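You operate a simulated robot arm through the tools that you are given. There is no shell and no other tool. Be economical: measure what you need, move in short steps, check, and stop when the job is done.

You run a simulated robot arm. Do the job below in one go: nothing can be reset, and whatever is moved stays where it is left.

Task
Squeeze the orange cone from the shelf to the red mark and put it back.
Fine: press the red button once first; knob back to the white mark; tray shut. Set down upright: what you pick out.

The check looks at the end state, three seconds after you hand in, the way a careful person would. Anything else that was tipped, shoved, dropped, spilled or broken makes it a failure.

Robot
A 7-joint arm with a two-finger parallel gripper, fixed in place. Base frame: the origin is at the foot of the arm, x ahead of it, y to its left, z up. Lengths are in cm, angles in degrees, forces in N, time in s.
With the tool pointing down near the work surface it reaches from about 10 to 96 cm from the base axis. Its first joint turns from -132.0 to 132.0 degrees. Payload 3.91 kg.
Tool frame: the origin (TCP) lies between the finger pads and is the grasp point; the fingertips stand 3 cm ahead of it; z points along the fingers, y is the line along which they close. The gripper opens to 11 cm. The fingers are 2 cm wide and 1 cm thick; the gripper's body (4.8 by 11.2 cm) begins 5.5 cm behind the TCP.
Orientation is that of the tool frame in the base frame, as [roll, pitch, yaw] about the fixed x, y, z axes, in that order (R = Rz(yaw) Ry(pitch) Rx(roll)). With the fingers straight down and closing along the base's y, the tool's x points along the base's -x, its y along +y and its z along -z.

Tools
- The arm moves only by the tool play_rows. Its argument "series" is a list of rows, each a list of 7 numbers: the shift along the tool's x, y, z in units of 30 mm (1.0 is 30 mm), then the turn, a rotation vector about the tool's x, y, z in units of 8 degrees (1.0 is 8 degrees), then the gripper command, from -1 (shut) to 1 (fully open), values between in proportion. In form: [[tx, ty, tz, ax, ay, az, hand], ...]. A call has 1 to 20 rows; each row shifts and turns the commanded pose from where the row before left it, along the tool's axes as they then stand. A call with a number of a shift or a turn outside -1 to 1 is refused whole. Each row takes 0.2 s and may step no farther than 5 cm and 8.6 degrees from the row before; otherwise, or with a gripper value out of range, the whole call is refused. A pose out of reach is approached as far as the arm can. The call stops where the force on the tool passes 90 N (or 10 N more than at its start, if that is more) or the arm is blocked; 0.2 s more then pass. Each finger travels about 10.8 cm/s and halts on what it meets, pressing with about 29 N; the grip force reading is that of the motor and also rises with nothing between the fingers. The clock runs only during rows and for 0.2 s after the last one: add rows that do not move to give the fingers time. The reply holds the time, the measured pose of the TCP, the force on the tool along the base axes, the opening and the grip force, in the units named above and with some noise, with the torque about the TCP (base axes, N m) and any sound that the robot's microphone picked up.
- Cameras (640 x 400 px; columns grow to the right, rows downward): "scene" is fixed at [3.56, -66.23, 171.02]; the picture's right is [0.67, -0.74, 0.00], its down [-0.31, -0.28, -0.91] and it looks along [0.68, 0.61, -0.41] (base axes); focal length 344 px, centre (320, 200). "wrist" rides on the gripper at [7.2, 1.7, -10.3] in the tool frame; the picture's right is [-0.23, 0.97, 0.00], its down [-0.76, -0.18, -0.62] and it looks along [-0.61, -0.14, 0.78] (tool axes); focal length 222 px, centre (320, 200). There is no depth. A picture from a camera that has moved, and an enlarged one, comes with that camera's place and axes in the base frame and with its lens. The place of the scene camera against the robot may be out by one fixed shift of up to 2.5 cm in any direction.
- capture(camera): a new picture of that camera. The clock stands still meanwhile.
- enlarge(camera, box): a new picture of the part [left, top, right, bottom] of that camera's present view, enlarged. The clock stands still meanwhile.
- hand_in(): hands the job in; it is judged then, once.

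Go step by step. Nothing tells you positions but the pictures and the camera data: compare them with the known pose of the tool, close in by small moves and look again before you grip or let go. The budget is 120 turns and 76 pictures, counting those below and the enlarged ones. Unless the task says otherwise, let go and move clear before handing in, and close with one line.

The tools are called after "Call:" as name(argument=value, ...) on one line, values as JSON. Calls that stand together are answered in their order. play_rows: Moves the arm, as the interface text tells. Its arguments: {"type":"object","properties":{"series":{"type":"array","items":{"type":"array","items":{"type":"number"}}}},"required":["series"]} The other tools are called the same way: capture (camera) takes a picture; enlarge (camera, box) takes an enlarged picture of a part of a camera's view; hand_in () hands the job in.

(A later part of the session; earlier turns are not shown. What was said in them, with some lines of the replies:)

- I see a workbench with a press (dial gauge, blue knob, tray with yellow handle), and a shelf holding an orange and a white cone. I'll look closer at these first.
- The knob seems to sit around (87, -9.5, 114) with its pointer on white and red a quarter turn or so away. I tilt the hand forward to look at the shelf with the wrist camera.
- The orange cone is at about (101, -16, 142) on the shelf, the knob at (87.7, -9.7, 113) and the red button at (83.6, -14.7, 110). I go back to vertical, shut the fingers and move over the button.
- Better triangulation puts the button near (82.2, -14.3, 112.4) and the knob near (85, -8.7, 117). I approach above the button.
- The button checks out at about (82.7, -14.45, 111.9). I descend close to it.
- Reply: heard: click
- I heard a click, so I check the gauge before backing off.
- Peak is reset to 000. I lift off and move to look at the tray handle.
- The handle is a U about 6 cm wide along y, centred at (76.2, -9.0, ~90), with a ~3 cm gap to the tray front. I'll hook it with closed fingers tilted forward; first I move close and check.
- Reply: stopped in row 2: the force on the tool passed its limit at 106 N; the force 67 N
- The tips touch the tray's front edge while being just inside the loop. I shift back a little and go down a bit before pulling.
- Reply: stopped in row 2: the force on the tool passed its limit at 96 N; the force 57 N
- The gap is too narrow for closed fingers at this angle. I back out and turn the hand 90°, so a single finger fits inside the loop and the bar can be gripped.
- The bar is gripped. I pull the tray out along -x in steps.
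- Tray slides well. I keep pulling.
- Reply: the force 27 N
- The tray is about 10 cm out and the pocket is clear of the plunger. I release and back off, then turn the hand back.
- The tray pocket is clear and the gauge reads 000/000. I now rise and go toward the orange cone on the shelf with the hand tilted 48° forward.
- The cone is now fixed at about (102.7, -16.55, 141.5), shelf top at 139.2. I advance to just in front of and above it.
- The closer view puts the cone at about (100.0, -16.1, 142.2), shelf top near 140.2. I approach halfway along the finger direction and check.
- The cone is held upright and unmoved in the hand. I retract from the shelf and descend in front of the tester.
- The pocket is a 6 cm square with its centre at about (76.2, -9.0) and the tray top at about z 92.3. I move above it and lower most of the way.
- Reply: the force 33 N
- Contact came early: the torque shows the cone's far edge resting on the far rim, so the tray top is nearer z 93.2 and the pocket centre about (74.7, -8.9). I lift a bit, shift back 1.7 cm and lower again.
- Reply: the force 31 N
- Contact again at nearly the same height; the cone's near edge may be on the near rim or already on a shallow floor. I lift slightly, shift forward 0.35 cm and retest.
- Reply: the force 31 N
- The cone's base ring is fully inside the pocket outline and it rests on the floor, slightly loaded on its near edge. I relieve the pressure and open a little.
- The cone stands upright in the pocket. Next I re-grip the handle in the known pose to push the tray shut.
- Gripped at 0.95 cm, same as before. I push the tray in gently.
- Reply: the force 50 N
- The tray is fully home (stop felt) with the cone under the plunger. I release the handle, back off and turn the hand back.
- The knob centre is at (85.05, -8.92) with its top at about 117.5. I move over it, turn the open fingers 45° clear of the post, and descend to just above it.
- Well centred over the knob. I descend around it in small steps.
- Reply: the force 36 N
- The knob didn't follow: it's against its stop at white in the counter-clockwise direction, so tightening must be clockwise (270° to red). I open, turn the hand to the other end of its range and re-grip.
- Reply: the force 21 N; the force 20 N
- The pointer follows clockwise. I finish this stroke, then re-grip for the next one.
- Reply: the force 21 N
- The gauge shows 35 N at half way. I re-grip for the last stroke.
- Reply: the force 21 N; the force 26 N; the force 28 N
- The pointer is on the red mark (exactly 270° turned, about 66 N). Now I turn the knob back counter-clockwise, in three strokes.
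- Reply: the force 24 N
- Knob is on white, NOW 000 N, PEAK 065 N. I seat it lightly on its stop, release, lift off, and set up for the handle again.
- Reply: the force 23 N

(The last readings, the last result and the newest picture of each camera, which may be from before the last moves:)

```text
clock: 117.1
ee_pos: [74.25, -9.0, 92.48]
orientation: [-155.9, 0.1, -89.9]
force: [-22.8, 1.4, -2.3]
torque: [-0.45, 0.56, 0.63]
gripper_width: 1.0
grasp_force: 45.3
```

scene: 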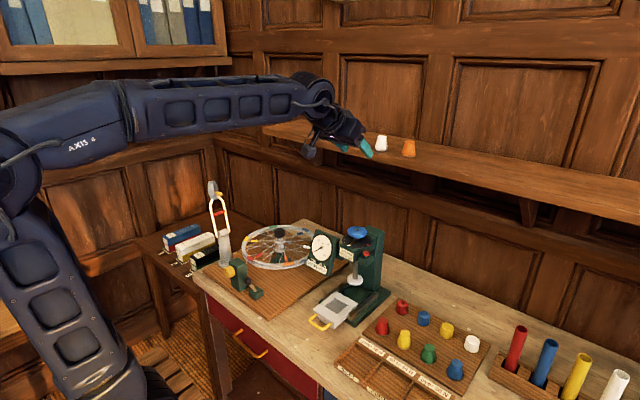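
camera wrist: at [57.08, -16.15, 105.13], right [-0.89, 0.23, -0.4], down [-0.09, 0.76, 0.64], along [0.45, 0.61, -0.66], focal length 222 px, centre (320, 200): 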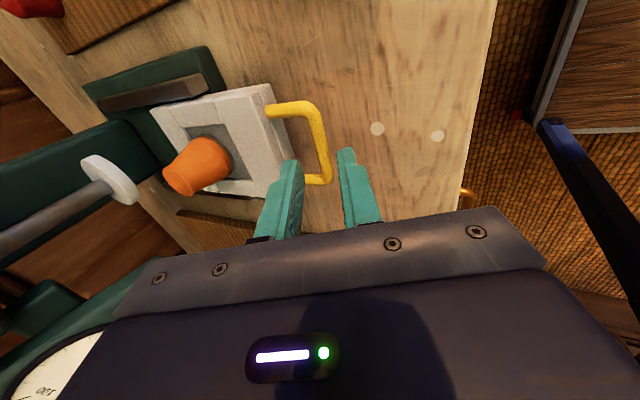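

Handle gripped. I pull the tray out gently.

Call:
play_rows(series=[[0, 0.08, -0.036, 0, 0, 0, -1], [0, 0.15, -0.068, 0, 0, 0, -1], [0, 0.21, -0.095, 0, 0, 0, -1], [0, 0.21, -0.095, 0, 0, 0, -1], [0, 0.21, -0.095, 0, 0, 0, -1], [0, 0.21, -0.095, 0, 0, 0, -1], [0, 0.21, -0.095, 0, 0, 0, -1], [0, 0.21, -0.095, 0, 0, 0, -1], [0, 0.21, -0.095, 0, 0, 0, -1], [0, 0.21, -0.095, 0, 0, 0, -1], [0, 0.21, -0.095, 0, 0, 0, -1], [0, 0.21, -0.095, 0, 0, 0, -1], [0, 0.21, -0.095, 0, 0, 0, -1], [0, 0.21, -0.095, 0, 0, 0, -1], [0, 0.15, -0.068, 0, 0, 0, -1], [0, 0.1, -0.045, 0, 0, 0, -1]])

```text
clock: 120.5
ee_pos: [64.49, -9.11, 92.52]
orientation: [-155.8, -0.1, -89.9]
force: [0.5, -2.2, -31.4]
torque: [-0.53, 0.13, 0.66]
gripper_width: 0.96
grasp_force: 45.2
```

Call:
play_rows(series=[[0, 0, 0, 0, 0, 0, -0.55], [0, 0, 0, 0, 0, 0, -0.55], [0, 0, -0.5, 0, 0, 0, -0.55], [0, 0, -1, 0, 0, 0, -0.55], [0, 0, -1, 0, 0, 0, -0.55], [0, 0, -1, 0, 0, 0, -0.55], [0, 0, -1, 0, 0, 1, -0.55], [0, 0, 0, 0, 0, 1, -0.55], [0, 0, 0, 0, 0, 1, -0.55], [0, 0, 0, 0, 0, 1, 0.18], [0, 0, 0, 0, 0, 1, 0.18], [0, 0, 0, 0, 0, 1, 0.18], [0, 0, 0, 0, 0, 1, 0.18], [0, 0, 0, 0, 0, 1, 0.18], [0, 0, 0, 0, 0, 1, 0.18], [0, 0, 0, 0, 0, 1, 0.18], [0, 0, 0, 0, 0, 1, 0.18], [0, 0, 0, 0, 0, 0.25, 0.18], [0, 0, 0, 0, -1, 0, 0.18], [0, 0, 0, 0, -1, 0, 0.18]])

Call:
play_rows(series=[[0, 0, 0, 0, -1, 0, 0.18]])

```text
clock: 124.9
ee_pos: [60.39, -15.52, 106.26]
orientation: [-180.0, 37.9, 172.1]
force: [-0.8, 0.9, -0.2]
torque: [-0.07, 0.04, -0.01]
gripper_width: 6.49
grasp_force: 0.0
out of reach, approached as far as the arm can: row 19, 20
stopped in row 20: the arm was blocked; the commanded pose is now the measured one
```

```text
clock: 125.5
ee_pos: [60.87, -21.26, 107.12]
orientation: [-179.5, 43.6, 165.9]
force: [-0.4, 1.1, -0.3]
torque: [-0.05, 0.05, -0.08]
gripper_width: 6.49
grasp_force: 0.0
out of reach, approached as far as the arm can: row 1
stopped in row 1: the arm was blocked; the commanded pose is now the measured one
```

The arm ran into a joint limit in this configuration and drifted sideways. I raise it clear before re-orienting.

Call:
play_rows(series=[[-0.69, 0, -0.724, 0, 0, 0, 0.18], [-0.69, 0, -0.724, 0, 0, 0, 0.18], [-0.69, 0, -0.724, 0, 0, 0, 0.18], [-0.69, 0, -0.724, 0, 0, 0, 0.18], [-0.69, 0, -0.724, 0, 0, 0, 0.18], [-0.69, 0, -0.724, 0, 0, 0, 0.18]])

Call:
capture(camera="scene")

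```text
clock: 126.9
ee_pos: [61.0, -21.01, 124.97]
orientation: [-179.5, 43.5, 166.0]
force: [-0.4, -0.3, -0.9]
torque: [0.0, 0.05, 0.03]
gripper_width: 6.5
grasp_force: 0.1
```

```text
6 pictures are left
```

scene: 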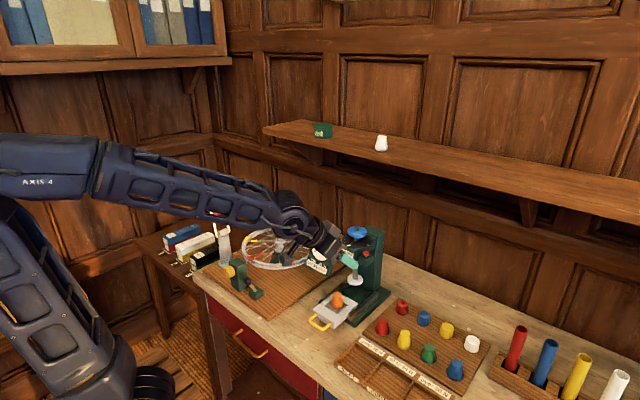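

Everything stands fine, the cone upright in the open tray. I rise further and restore the nominal orientation where it worked before.

Call:
play_rows(series=[[-0.69, 0, -0.724, 0, 0, 0, 0.18], [-0.69, 0, -0.724, 0, 0, 0, 0.18], [-0.69, 0, -0.724, 0, 0, 0, 0.18], [-0.69, 0, -0.724, 0, 0, 0, 0.18], [-0.69, 0, -0.724, 0, 0, 0, 0.18], [-0.69, 0, -0.724, 0, 0, 0, 0.18], [-0.69, 0, -0.724, 0, 0, 0, 0.18], [-0.69, 0, -0.724, 0, 0, 0, 0.18], [0, 0, 0, 0, 1, 0, 0.18], [0, 0, 0, 0, 1, 0, 0.18], [0, 0, 0, 0, 1, 0, 0.18], [0, 0, 0, 0, 1, 0, 0.18], [0, 0, 0, 0, 1, 0, 0.18], [0, 0, 0, 0, 0.44, 0, 0.18], [0, 0, 0, 0, 0, -0.9, 0.18], [0, 0, 0, 0, 0, -0.85, 0.18]])

```text
clock: 130.3
ee_pos: [61.0, -20.98, 149.09]
orientation: [-179.7, -0.2, 179.7]
force: [0.5, -0.9, -0.2]
torque: [0.01, 0.03, 0.0]
gripper_width: 6.47
grasp_force: 0.1
```

Call:
play_rows(series=[[0, 1, 0, 0, 0, 0, 0.18], [0, 1, 0, 0, 0, 0, 0.18], [0, 1, 0, 0, 0, 0, 0.18], [0, 1, 0, 0, 0, 0, 0.18], [0, 0, 0, 0, -1, 0, 0.18], [0, 0, 0, 0, -1, 0, 0.18], [0, 0, 0, 0, -1, 0, 0.18], [0, 0, 0, 0, -1, 0, 0.18], [0, 0, 0, 0, -1, 0, 0.18], [0, 0, 0, 0, -1, 0, 0.18], [-0.669, 0, 0.743, 0, 0, 0, 0.18], [-0.669, 0, 0.743, 0, 0, 0, 0.18]])

```text
clock: 132.9
ee_pos: [67.04, -8.96, 149.1]
orientation: [-179.6, 48.1, 179.8]
force: [-0.4, -0.2, 1.3]
torque: [-0.03, 0.0, 0.05]
gripper_width: 6.51
grasp_force: 0.1
```

Call:
play_rows(series=[[0.886, 0, 0.753, 0, 0, 0, 0.18], [0.886, 0, 0.753, 0, 0, 0, 0.18], [0.886, 0, 0.753, 0, 0, 0, 0.18], [0.886, 0, 0.753, 0, 0, 0, 0.18], [0.886, 0, 0.753, 0, 0, 0, 0.18], [0.886, 0, 0.753, 0, 0, 0, 0.18], [0.886, 0, 0.753, 0, 0, 0, 0.18], [0.886, 0, 0.753, 0, 0, 0, 0.18], [0.886, 0, 0.753, 0, 0, 0, 0.18], [0.886, 0, 0.753, 0, 0, 0, 0.18], [0.886, 0, 0.753, 0, 0, 0, 0.18], [0.886, 0, 0.753, 0, 0, 0, 0.18], [0.886, 0, 0.753, 0, 0, 0, 0.18]])

```text
clock: 135.7
ee_pos: [65.8, -9.32, 103.62]
orientation: [-179.6, 48.0, 179.8]
force: [0.5, 0.1, 1.0]
torque: [-0.01, -0.06, 0.0]
gripper_width: 6.49
grasp_force: 0.0
```

Call:
capture(camera="wrist")

```text
5 pictures are left
camera wrist: at [53.33, -7.52, 105.26], right [0.16, 0.97, 0.16], down [0.05, -0.17, 0.98], along [0.99, -0.15, -0.07], focal length 222 px, centre (320, 200)
```

wrist: 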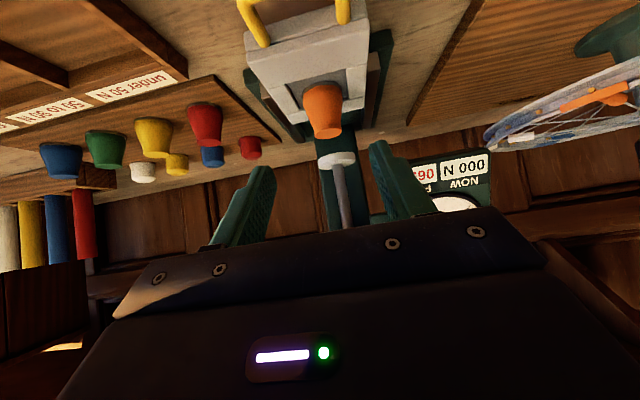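

The cone hasn't moved from where I released it. I approach to re-grip it, slightly higher than before to stay clear of the rim.

Call:
play_rows(series=[[0.019, 0.06, 0.8, 0, 0, 0, 0.15], [0.019, 0.057, 0.8, 0, 0, 0, 0.15], [0.019, 0, 0.8, 0, 0, 0, 0.1], [0.019, 0, 0.6, 0, 0, 0, 0.1], [0, 0, 0.4, 0, 0, 0, 0.1], [0, 0, 0.2, 0, 0, 0, 0.1]])

Call:
enlarge(camera="wrist", box=[220, 60, 440, 220])

```text
clock: 137.1
ee_pos: [73.61, -9.08, 96.26]
orientation: [-179.5, 48.1, 179.9]
force: [0.7, -0.1, 0.6]
torque: [0.0, -0.01, -0.02]
gripper_width: 6.05
grasp_force: 0.1
```

```text
2.50 times, centred on (330, 140) of wrist
camera zoom: at [61.24, -7.24, 97.87], right [0.16, 0.97, 0.16], down [0.05, -0.17, 0.98], along [0.99, -0.15, -0.07], focal length 555 px, centre (295, 350)
```

zoom: 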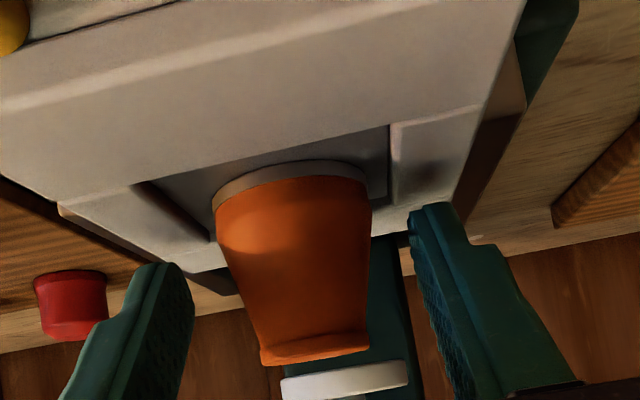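

Call:
play_rows(series=[[0, 0, 0, 0, 0, 0, -0.2], [0, 0, 0, 0, 0, 0, -0.5], [0, 0, 0, 0, 0, 0, -0.8], [0, 0, 0, 0, 0, 0, -1], [0, 0, 0, 0, 0, 0, -1]])

Call:
play_rows(series=[[-0.124, 0, -0.112, 0, 0, 0, -1], [-0.248, 0, -0.223, 0, 0, 0, -1], [-0.372, 0, -0.335, 0, 0, 0, -1], [-0.372, 0, -0.335, 0, 0, 0, -1]])

```text
clock: 138.3
ee_pos: [73.65, -9.1, 96.2]
orientation: [-179.7, 47.9, 179.9]
force: [0.0, -0.3, -0.8]
torque: [0.01, 0.04, -0.02]
gripper_width: 3.89
grasp_force: 29.7
```

```text
clock: 139.3
ee_pos: [73.63, -8.99, 100.8]
orientation: [-179.6, 48.0, 179.9]
force: [1.3, 0.1, -0.5]
torque: [-0.05, 0.02, 0.02]
gripper_width: 3.89
grasp_force: 29.2
```

The cone is held and lifted. I retract, rise and shift toward the shelf spot.

Call:
play_rows(series=[[0.446, 0, -0.495, 0, 0, 0, -1], [0.446, 0, -0.495, 0, 0, 0, -1], [-0.849, 0, -0.765, 0, 0, 0, -1], [-0.849, 0, -0.765, 0, 0, 0, -1], [-0.849, 0, -0.765, 0, 0, 0, -1], [-0.849, 0, -0.765, 0, 0, 0, -1], [-0.849, 0, -0.765, 0, 0, 0, -1], [-0.849, 0, -0.765, 0, 0, 0, -1], [-0.849, 0, -0.765, 0, 0, 0, -1], [-0.849, 0, -0.765, 0, 0, 0, -1], [-0.849, 0, -0.765, 0, 0, 0, -1], [-0.849, 0, -0.765, 0, 0, 0, -1], [-0.849, 0, -0.765, 0, 0, 0, -1], [-0.849, 0, -0.765, 0, 0, 0, -1], [-0.849, 0, -0.765, 0, 0, 0, -1], [-0.849, 0, -0.765, 0, 0, 0, -1], [0, -0.8, 0, 0, 0, 0, -1], [0, -0.8, 0, 0, 0, 0, -1], [0, -0.8, 0, 0, 0, 0, -1]])

```text
clock: 143.3
ee_pos: [69.66, -15.87, 148.61]
orientation: [-179.6, 47.9, -180.0]
force: [-0.8, 0.5, -1.0]
torque: [-0.03, -0.02, 0.02]
gripper_width: 3.88
grasp_force: 29.2
```

Call:
play_rows(series=[[-0.647, 0, 0.718, 0, 0, 0, -1], [-0.647, 0, 0.718, 0, 0, 0, -1], [-0.647, 0, 0.718, 0, 0, 0, -1], [-0.647, 0, 0.718, 0, 0, 0, -1], [-0.647, 0, 0.718, 0, 0, 0, -1], [-0.647, 0, 0.718, 0, 0, 0, -1], [-0.647, 0, 0.718, 0, 0, 0, -1], [-0.647, 0, 0.718, 0, 0, 0, -1], [-0.647, 0, 0.718, 0, 0, 0, -1], [-0.647, 0, 0.718, 0, 0, 0, -1]])

```text
clock: 145.5
ee_pos: [98.57, -16.14, 148.96]
orientation: [-179.6, 47.9, 179.9]
force: [-0.2, 0.4, 1.0]
torque: [0.01, 0.04, 0.0]
gripper_width: 3.88
grasp_force: 29.5
```

Call:
play_rows(series=[[0.272, 0.03, 0.245, 0, 0, 0, -1], [0.272, 0, 0.245, 0, 0, 0, -1], [0.248, 0, 0.223, 0, 0, 0, -1], [0.198, 0, 0.178, 0, 0, 0, -1], [0, 0, 0, 0, 0, 0, -1]])

Call:
enlarge(camera="scene", box=[360, 110, 440, 170])

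```text
clock: 146.7
ee_pos: [98.6, -16.09, 144.69]
orientation: [-179.6, 48.0, 179.9]
force: [0.2, -1.0, -0.8]
torque: [0.0, 0.01, 0.01]
gripper_width: 3.9
grasp_force: 28.8
```

```text
6.67 times, centred on (400, 140) of scene
camera zoom: at [3.56, -66.23, 171.02], right [0.67, -0.74, 0.0], down [-0.31, -0.28, -0.91], along [0.68, 0.61, -0.41], focal length 2292 px, centre (-213, 600)
```

zoom: 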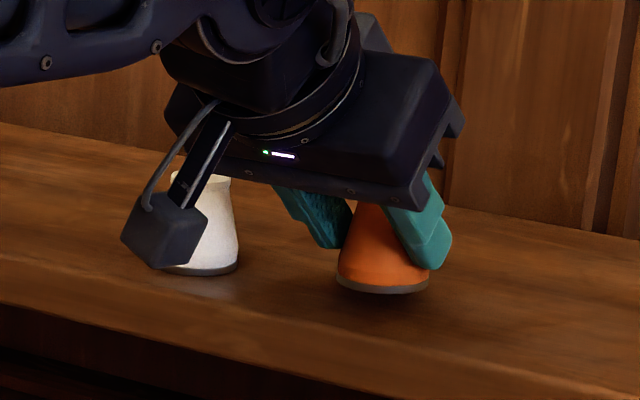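

About 1.2 cm left to the shelf. I lower slowly until contact.

Call:
play_rows(series=[[0.0495, 0, 0.0446, 0, 0, 0, -1], [0.0495, 0, 0.0446, 0, 0, 0, -1], [0.0495, 0, 0.0446, 0, 0, 0, -1], [0.0495, 0, 0.0446, 0, 0, 0, -1]])

```text
clock: 147.7
ee_pos: [98.59, -16.03, 144.12]
orientation: [-179.6, 48.1, 179.8]
force: [0.1, 0.0, -0.3]
torque: [-0.02, 0.03, -0.01]
gripper_width: 3.9
grasp_force: 29.2
```

Call:
play_rows(series=[[0.037, 0, 0.0335, 0, 0, 0, -1], [0.037, 0, 0.0335, 0, 0, 0, -1]])

Call:
play_rows(series=[[0.025, 0, 0.022, 0, 0, 0, -1], [0.025, 0, 0.022, 0, 0, 0, -1]])

```text
clock: 148.3
ee_pos: [98.74, -16.08, 143.6]
orientation: [-179.5, 48.0, 179.8]
force: [0.7, -0.2, 2.4]
torque: [0.06, -0.07, -0.04]
gripper_width: 3.9
grasp_force: 28.7
```

```text
clock: 148.9
ee_pos: [98.72, -16.1, 143.68]
orientation: [-179.6, 48.2, 179.9]
force: [7.9, -1.8, 18.8]
torque: [0.17, -0.51, -0.09]
gripper_width: 3.87
grasp_force: 29.3
```

Contact with the shelf. I relieve the pressure, open slowly and back away.

Call:
play_rows(series=[[-0.025, 0, -0.022, 0, 0, 0, -1], [0, 0, 0, 0, 0, 0, -0.26], [0, 0, 0, 0, 0, 0, -0.2], [0, 0, 0, 0, 0, 0, -0.1], [0, 0, 0, 0, 0, 0, 0.05], [0, 0, 0, 0, 0, 0, 0.15], [0, 0, 0, 0, 0, 0, 0.15], [0, 0, -0.3, 0, 0, 0, 0.15], [0, 0, -0.6, 0, 0, 0, 0.15], [0, 0, -1, 0, 0, 0, 0.15], [0, 0, -1, 0, 0, 0, 0.15], [0, 0, -1, 0, 0, 0, 0.15]])

Call:
enlarge(camera="scene", box=[300, 100, 460, 330])

```text
clock: 151.5
ee_pos: [90.03, -15.92, 151.14]
orientation: [-179.6, 47.9, 179.9]
force: [1.0, -0.5, -1.0]
torque: [-0.01, -0.01, 0.0]
gripper_width: 6.32
grasp_force: 0.2
```

```text
1.74 times, centred on (380, 215) of scene
camera zoom: at [3.56, -66.23, 171.02], right [0.67, -0.74, 0.0], down [-0.31, -0.28, -0.91], along [0.68, 0.61, -0.41], focal length 598 px, centre (216, 174)
```

zoom: 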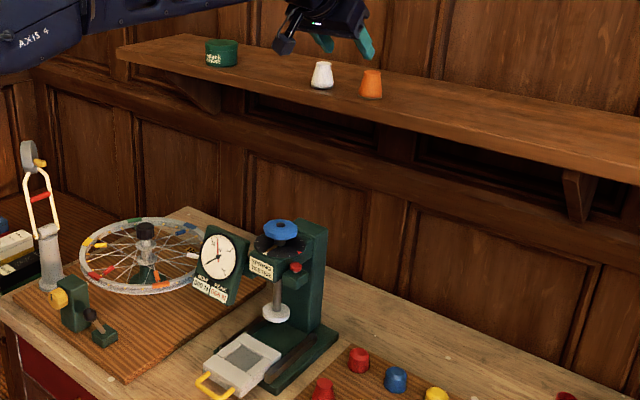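

The cone is back upright on the shelf in its place. Now I go back down to shut the tray.

Call:
play_rows(series=[[0.647, 0, -0.718, 0, 0, 0, 0.15], [0.647, 0, -0.718, 0, 0, 0, 0.15], [0.647, 0, -0.718, 0, 0, 0, 0.15], [0.647, 0, -0.718, 0, 0, 0, 0.15], [0.647, 0, -0.718, 0, 0, 0, 0.15], [0.647, 0, -0.718, 0, 0, 0, 0.15], [0.647, 0, -0.718, 0, 0, 0, 0.15], [0.647, 0, -0.718, 0, 0, 0, 0.15], [0, 0.8, 0, 0, 0, 0, 0], [0, 0.8, 0, 0, 0, 0, 0], [0, 0.72, 0, 0, 0, 0, 0]])

Call:
play_rows(series=[[0.837, 0, 0.754, 0, 0, 0, 0], [0.837, 0, 0.754, 0, 0, 0, 0], [0.837, 0, 0.754, 0, 0, 0, 0], [0.837, 0, 0.754, 0, 0, 0, 0], [0.837, 0, 0.754, 0, 0, 0, 0], [0.837, 0, 0.754, 0, 0, 0, 0], [0.837, 0, 0.754, 0, 0, 0, 0], [0.837, 0, 0.754, 0, 0, 0, 0], [0.837, 0, 0.754, 0, 0, 0, 0], [0.837, 0, 0.754, 0, 0, 0, 0], [0.837, 0, 0.754, 0, 0, 0, 0], [0.837, 0, 0.754, 0, 0, 0, 0], [0.837, 0, 0.754, 0, 0, 0, 0], [0.837, 0, 0.754, 0, 0, 0, 0]])

```text
clock: 153.9
ee_pos: [66.93, -8.93, 151.28]
orientation: [-179.6, 48.0, 179.9]
force: [-0.2, -0.8, 0.0]
torque: [0.0, -0.04, 0.03]
gripper_width: 5.49
grasp_force: 0.0
```

```text
clock: 156.9
ee_pos: [66.78, -9.12, 104.01]
orientation: [-179.5, 48.0, 180.0]
force: [-0.2, 0.1, -0.1]
torque: [0.01, 0.0, 0.0]
gripper_width: 5.48
grasp_force: 0.2
```

Call:
play_rows(series=[[0, 0, 0, 0, 1, 0, -0.3], [0, 0, 0, 0, 1, 0, -0.564], [0, 0, 0, 0, 1, 0, -0.564], [0, 0, 0, 0, 0, -1, -0.564], [0, 0, 0, 0, 0, -1, -0.564], [0, 0, 0, 0, 0, -1, -0.564], [0, 0, 0, 0, 0, -1, -0.564], [0, 0, 0, 0, 0, -1, -0.564], [0, 0, 0, 0, 0, -1, -0.564], [0, 0, 0, 0, 0, -1, -0.564], [0, 0, 0, 0, 0, -1, -0.564], [0, 0, 0, 0, 0, -1, -0.564], [0, 0, 0, 0, 0, -1, -0.564], [0, 0, 0, 0, 0, -1, -0.564], [0, 0, 0, 0, 0, -0.25, -0.564]])

```text
clock: 160.1
ee_pos: [66.87, -9.12, 104.08]
orientation: [-156.0, -0.3, -90.2]
force: [-0.3, 0.0, 0.5]
torque: [-0.02, -0.03, 0.02]
gripper_width: 2.38
grasp_force: 0.1
```

Call:
play_rows(series=[[0, 0.575, 0.4525, 0, 0, 0, -0.564], [0, 0.575, 0.4525, 0, 0, 0, -0.564], [0, 0.575, 0.4525, 0, 0, 0, -0.564], [0, 0.575, 0.4525, 0, 0, 0, -0.564]])

```text
clock: 161.1
ee_pos: [62.54, -9.06, 96.26]
orientation: [-155.9, -0.4, -90.4]
force: [-0.1, 0.7, 0.0]
torque: [-0.02, 0.0, -0.02]
gripper_width: 2.4
grasp_force: 0.1
```

Call:
play_rows(series=[[0, -0.067, 0.4, 0, 0, 0, -0.564], [0, 0, 0.4, 0, 0, 0, -0.564], [0, 0, 0.35, 0, 0, 0, -0.564], [0, 0, 0.25, 0, 0, 0, -0.564], [0, 0, 0, 0, 0, 0, -1], [0, 0, 0, 0, 0, 0, -1], [0, 0, 0, 0, 0, 0, -1]])

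```text
clock: 162.7
ee_pos: [64.49, -9.11, 92.51]
orientation: [-156.1, -0.4, -90.4]
force: [0.1, -1.4, -12.3]
torque: [-0.42, 0.05, 0.82]
gripper_width: 0.95
grasp_force: 45.2
```

Handle gripped. I push the tray fully shut.

Call:
play_rows(series=[[0, -0.15, 0.068, 0, 0, 0, -1], [0, -0.25, 0.113, 0, 0, 0, -1], [0, -0.25, 0.113, 0, 0, 0, -1], [0, -0.25, 0.113, 0, 0, 0, -1], [0, -0.25, 0.113, 0, 0, 0, -1], [0, -0.25, 0.113, 0, 0, 0, -1], [0, -0.25, 0.113, 0, 0, 0, -1], [0, -0.25, 0.113, 0, 0, 0, -1], [0, -0.25, 0.113, 0, 0, 0, -1], [0, -0.25, 0.113, 0, 0, 0, -1], [0, -0.25, 0.113, 0, 0, 0, -1], [0, -0.2, 0.09, 0, 0, 0, -1], [0, -0.1, 0.045, 0, 0, 0, -1], [0, -0.06, 0.027, 0, 0, 0, -1], [0, -0.06, 0.027, 0, 0, 0, -1]])

```text
clock: 165.9
ee_pos: [74.29, -9.26, 92.55]
orientation: [-156.2, -0.4, -90.4]
force: [-74.9, 7.2, 27.0]
torque: [-0.01, 1.94, 0.44]
gripper_width: 1.02
grasp_force: 45.2
```

The tray is against its stop. I relieve, release and withdraw straight back and up.

Call:
play_rows(series=[[0, 0.1, -0.045, 0, 0, 0, -1], [0, 0, 0, 0, 0, 0, -0.6], [0, 0, 0, 0, 0, 0, -0.55], [0, 0, 0, 0, 0, 0, -0.55], [0, 0, -0.5, 0, 0, 0, -0.55], [0, 0, -1, 0, 0, 0, -0.55], [0, 0, -1, 0, 0, 0, -0.55], [0, 0, -1, 0, 0, 0, -0.55], [0, 0, -1, 0, 0, 0, -0.55], [0, 0, -1, 0, 0, 0, -0.55], [0, 0, -1, 0, 0, 0, -0.55], [0, 0, -1, 0, 0, 0, -0.55], [0, 0, -1, 0, 0, 0, -0.55], [0, 0.5, -1, 0, 0, 0, -0.55], [0, 0.5, -1, 0, 0, 0, -0.55]])

Call:
enlarge(camera="scene", box=[310, 130, 430, 330])

```text
clock: 169.1
ee_pos: [58.85, -8.89, 120.04]
orientation: [-156.1, -0.4, -90.4]
force: [0.6, 0.7, 0.0]
torque: [0.01, -0.01, -0.01]
gripper_width: 2.48
grasp_force: 0.0
```

```text
2.00 times, centred on (370, 230) of scene
camera zoom: at [3.56, -66.23, 171.02], right [0.67, -0.74, 0.0], down [-0.31, -0.28, -0.91], along [0.68, 0.61, -0.41], focal length 688 px, centre (220, 140)
```

zoom: 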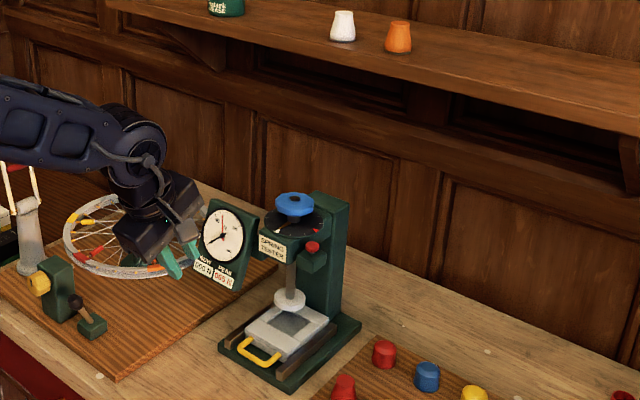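

Tray shut, cone on the shelf. One last look at the knob pointer.

Call:
enlarge(camera="scene", box=[325, 220, 395, 270])

```text
8.00 times, centred on (360, 245) of scene
camera zoom: at [3.56, -66.23, 171.02], right [0.67, -0.74, 0.0], down [-0.31, -0.28, -0.91], along [0.68, 0.61, -0.41], focal length 2751 px, centre (0, -160)
```

zoom: 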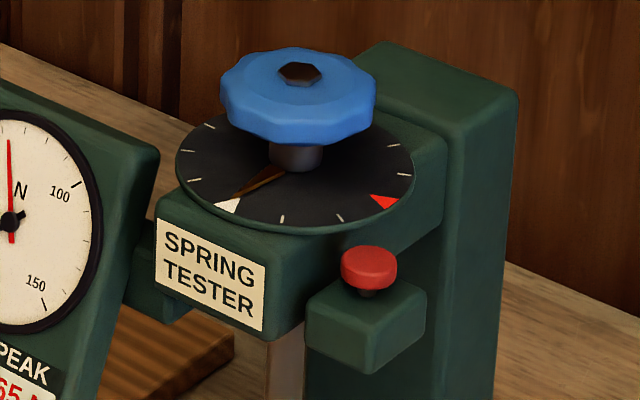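

The pointer is on the white mark, the tray is shut, the cone is upright on the shelf, and the arm is clear.

Call:
hand_in()

```text
The job is handed in.
```

I pressed the red button once, squeezed the orange cone to the red mark (peak 65 N), turned the knob back to white, put the cone back upright on the shelf, and shut the tray.
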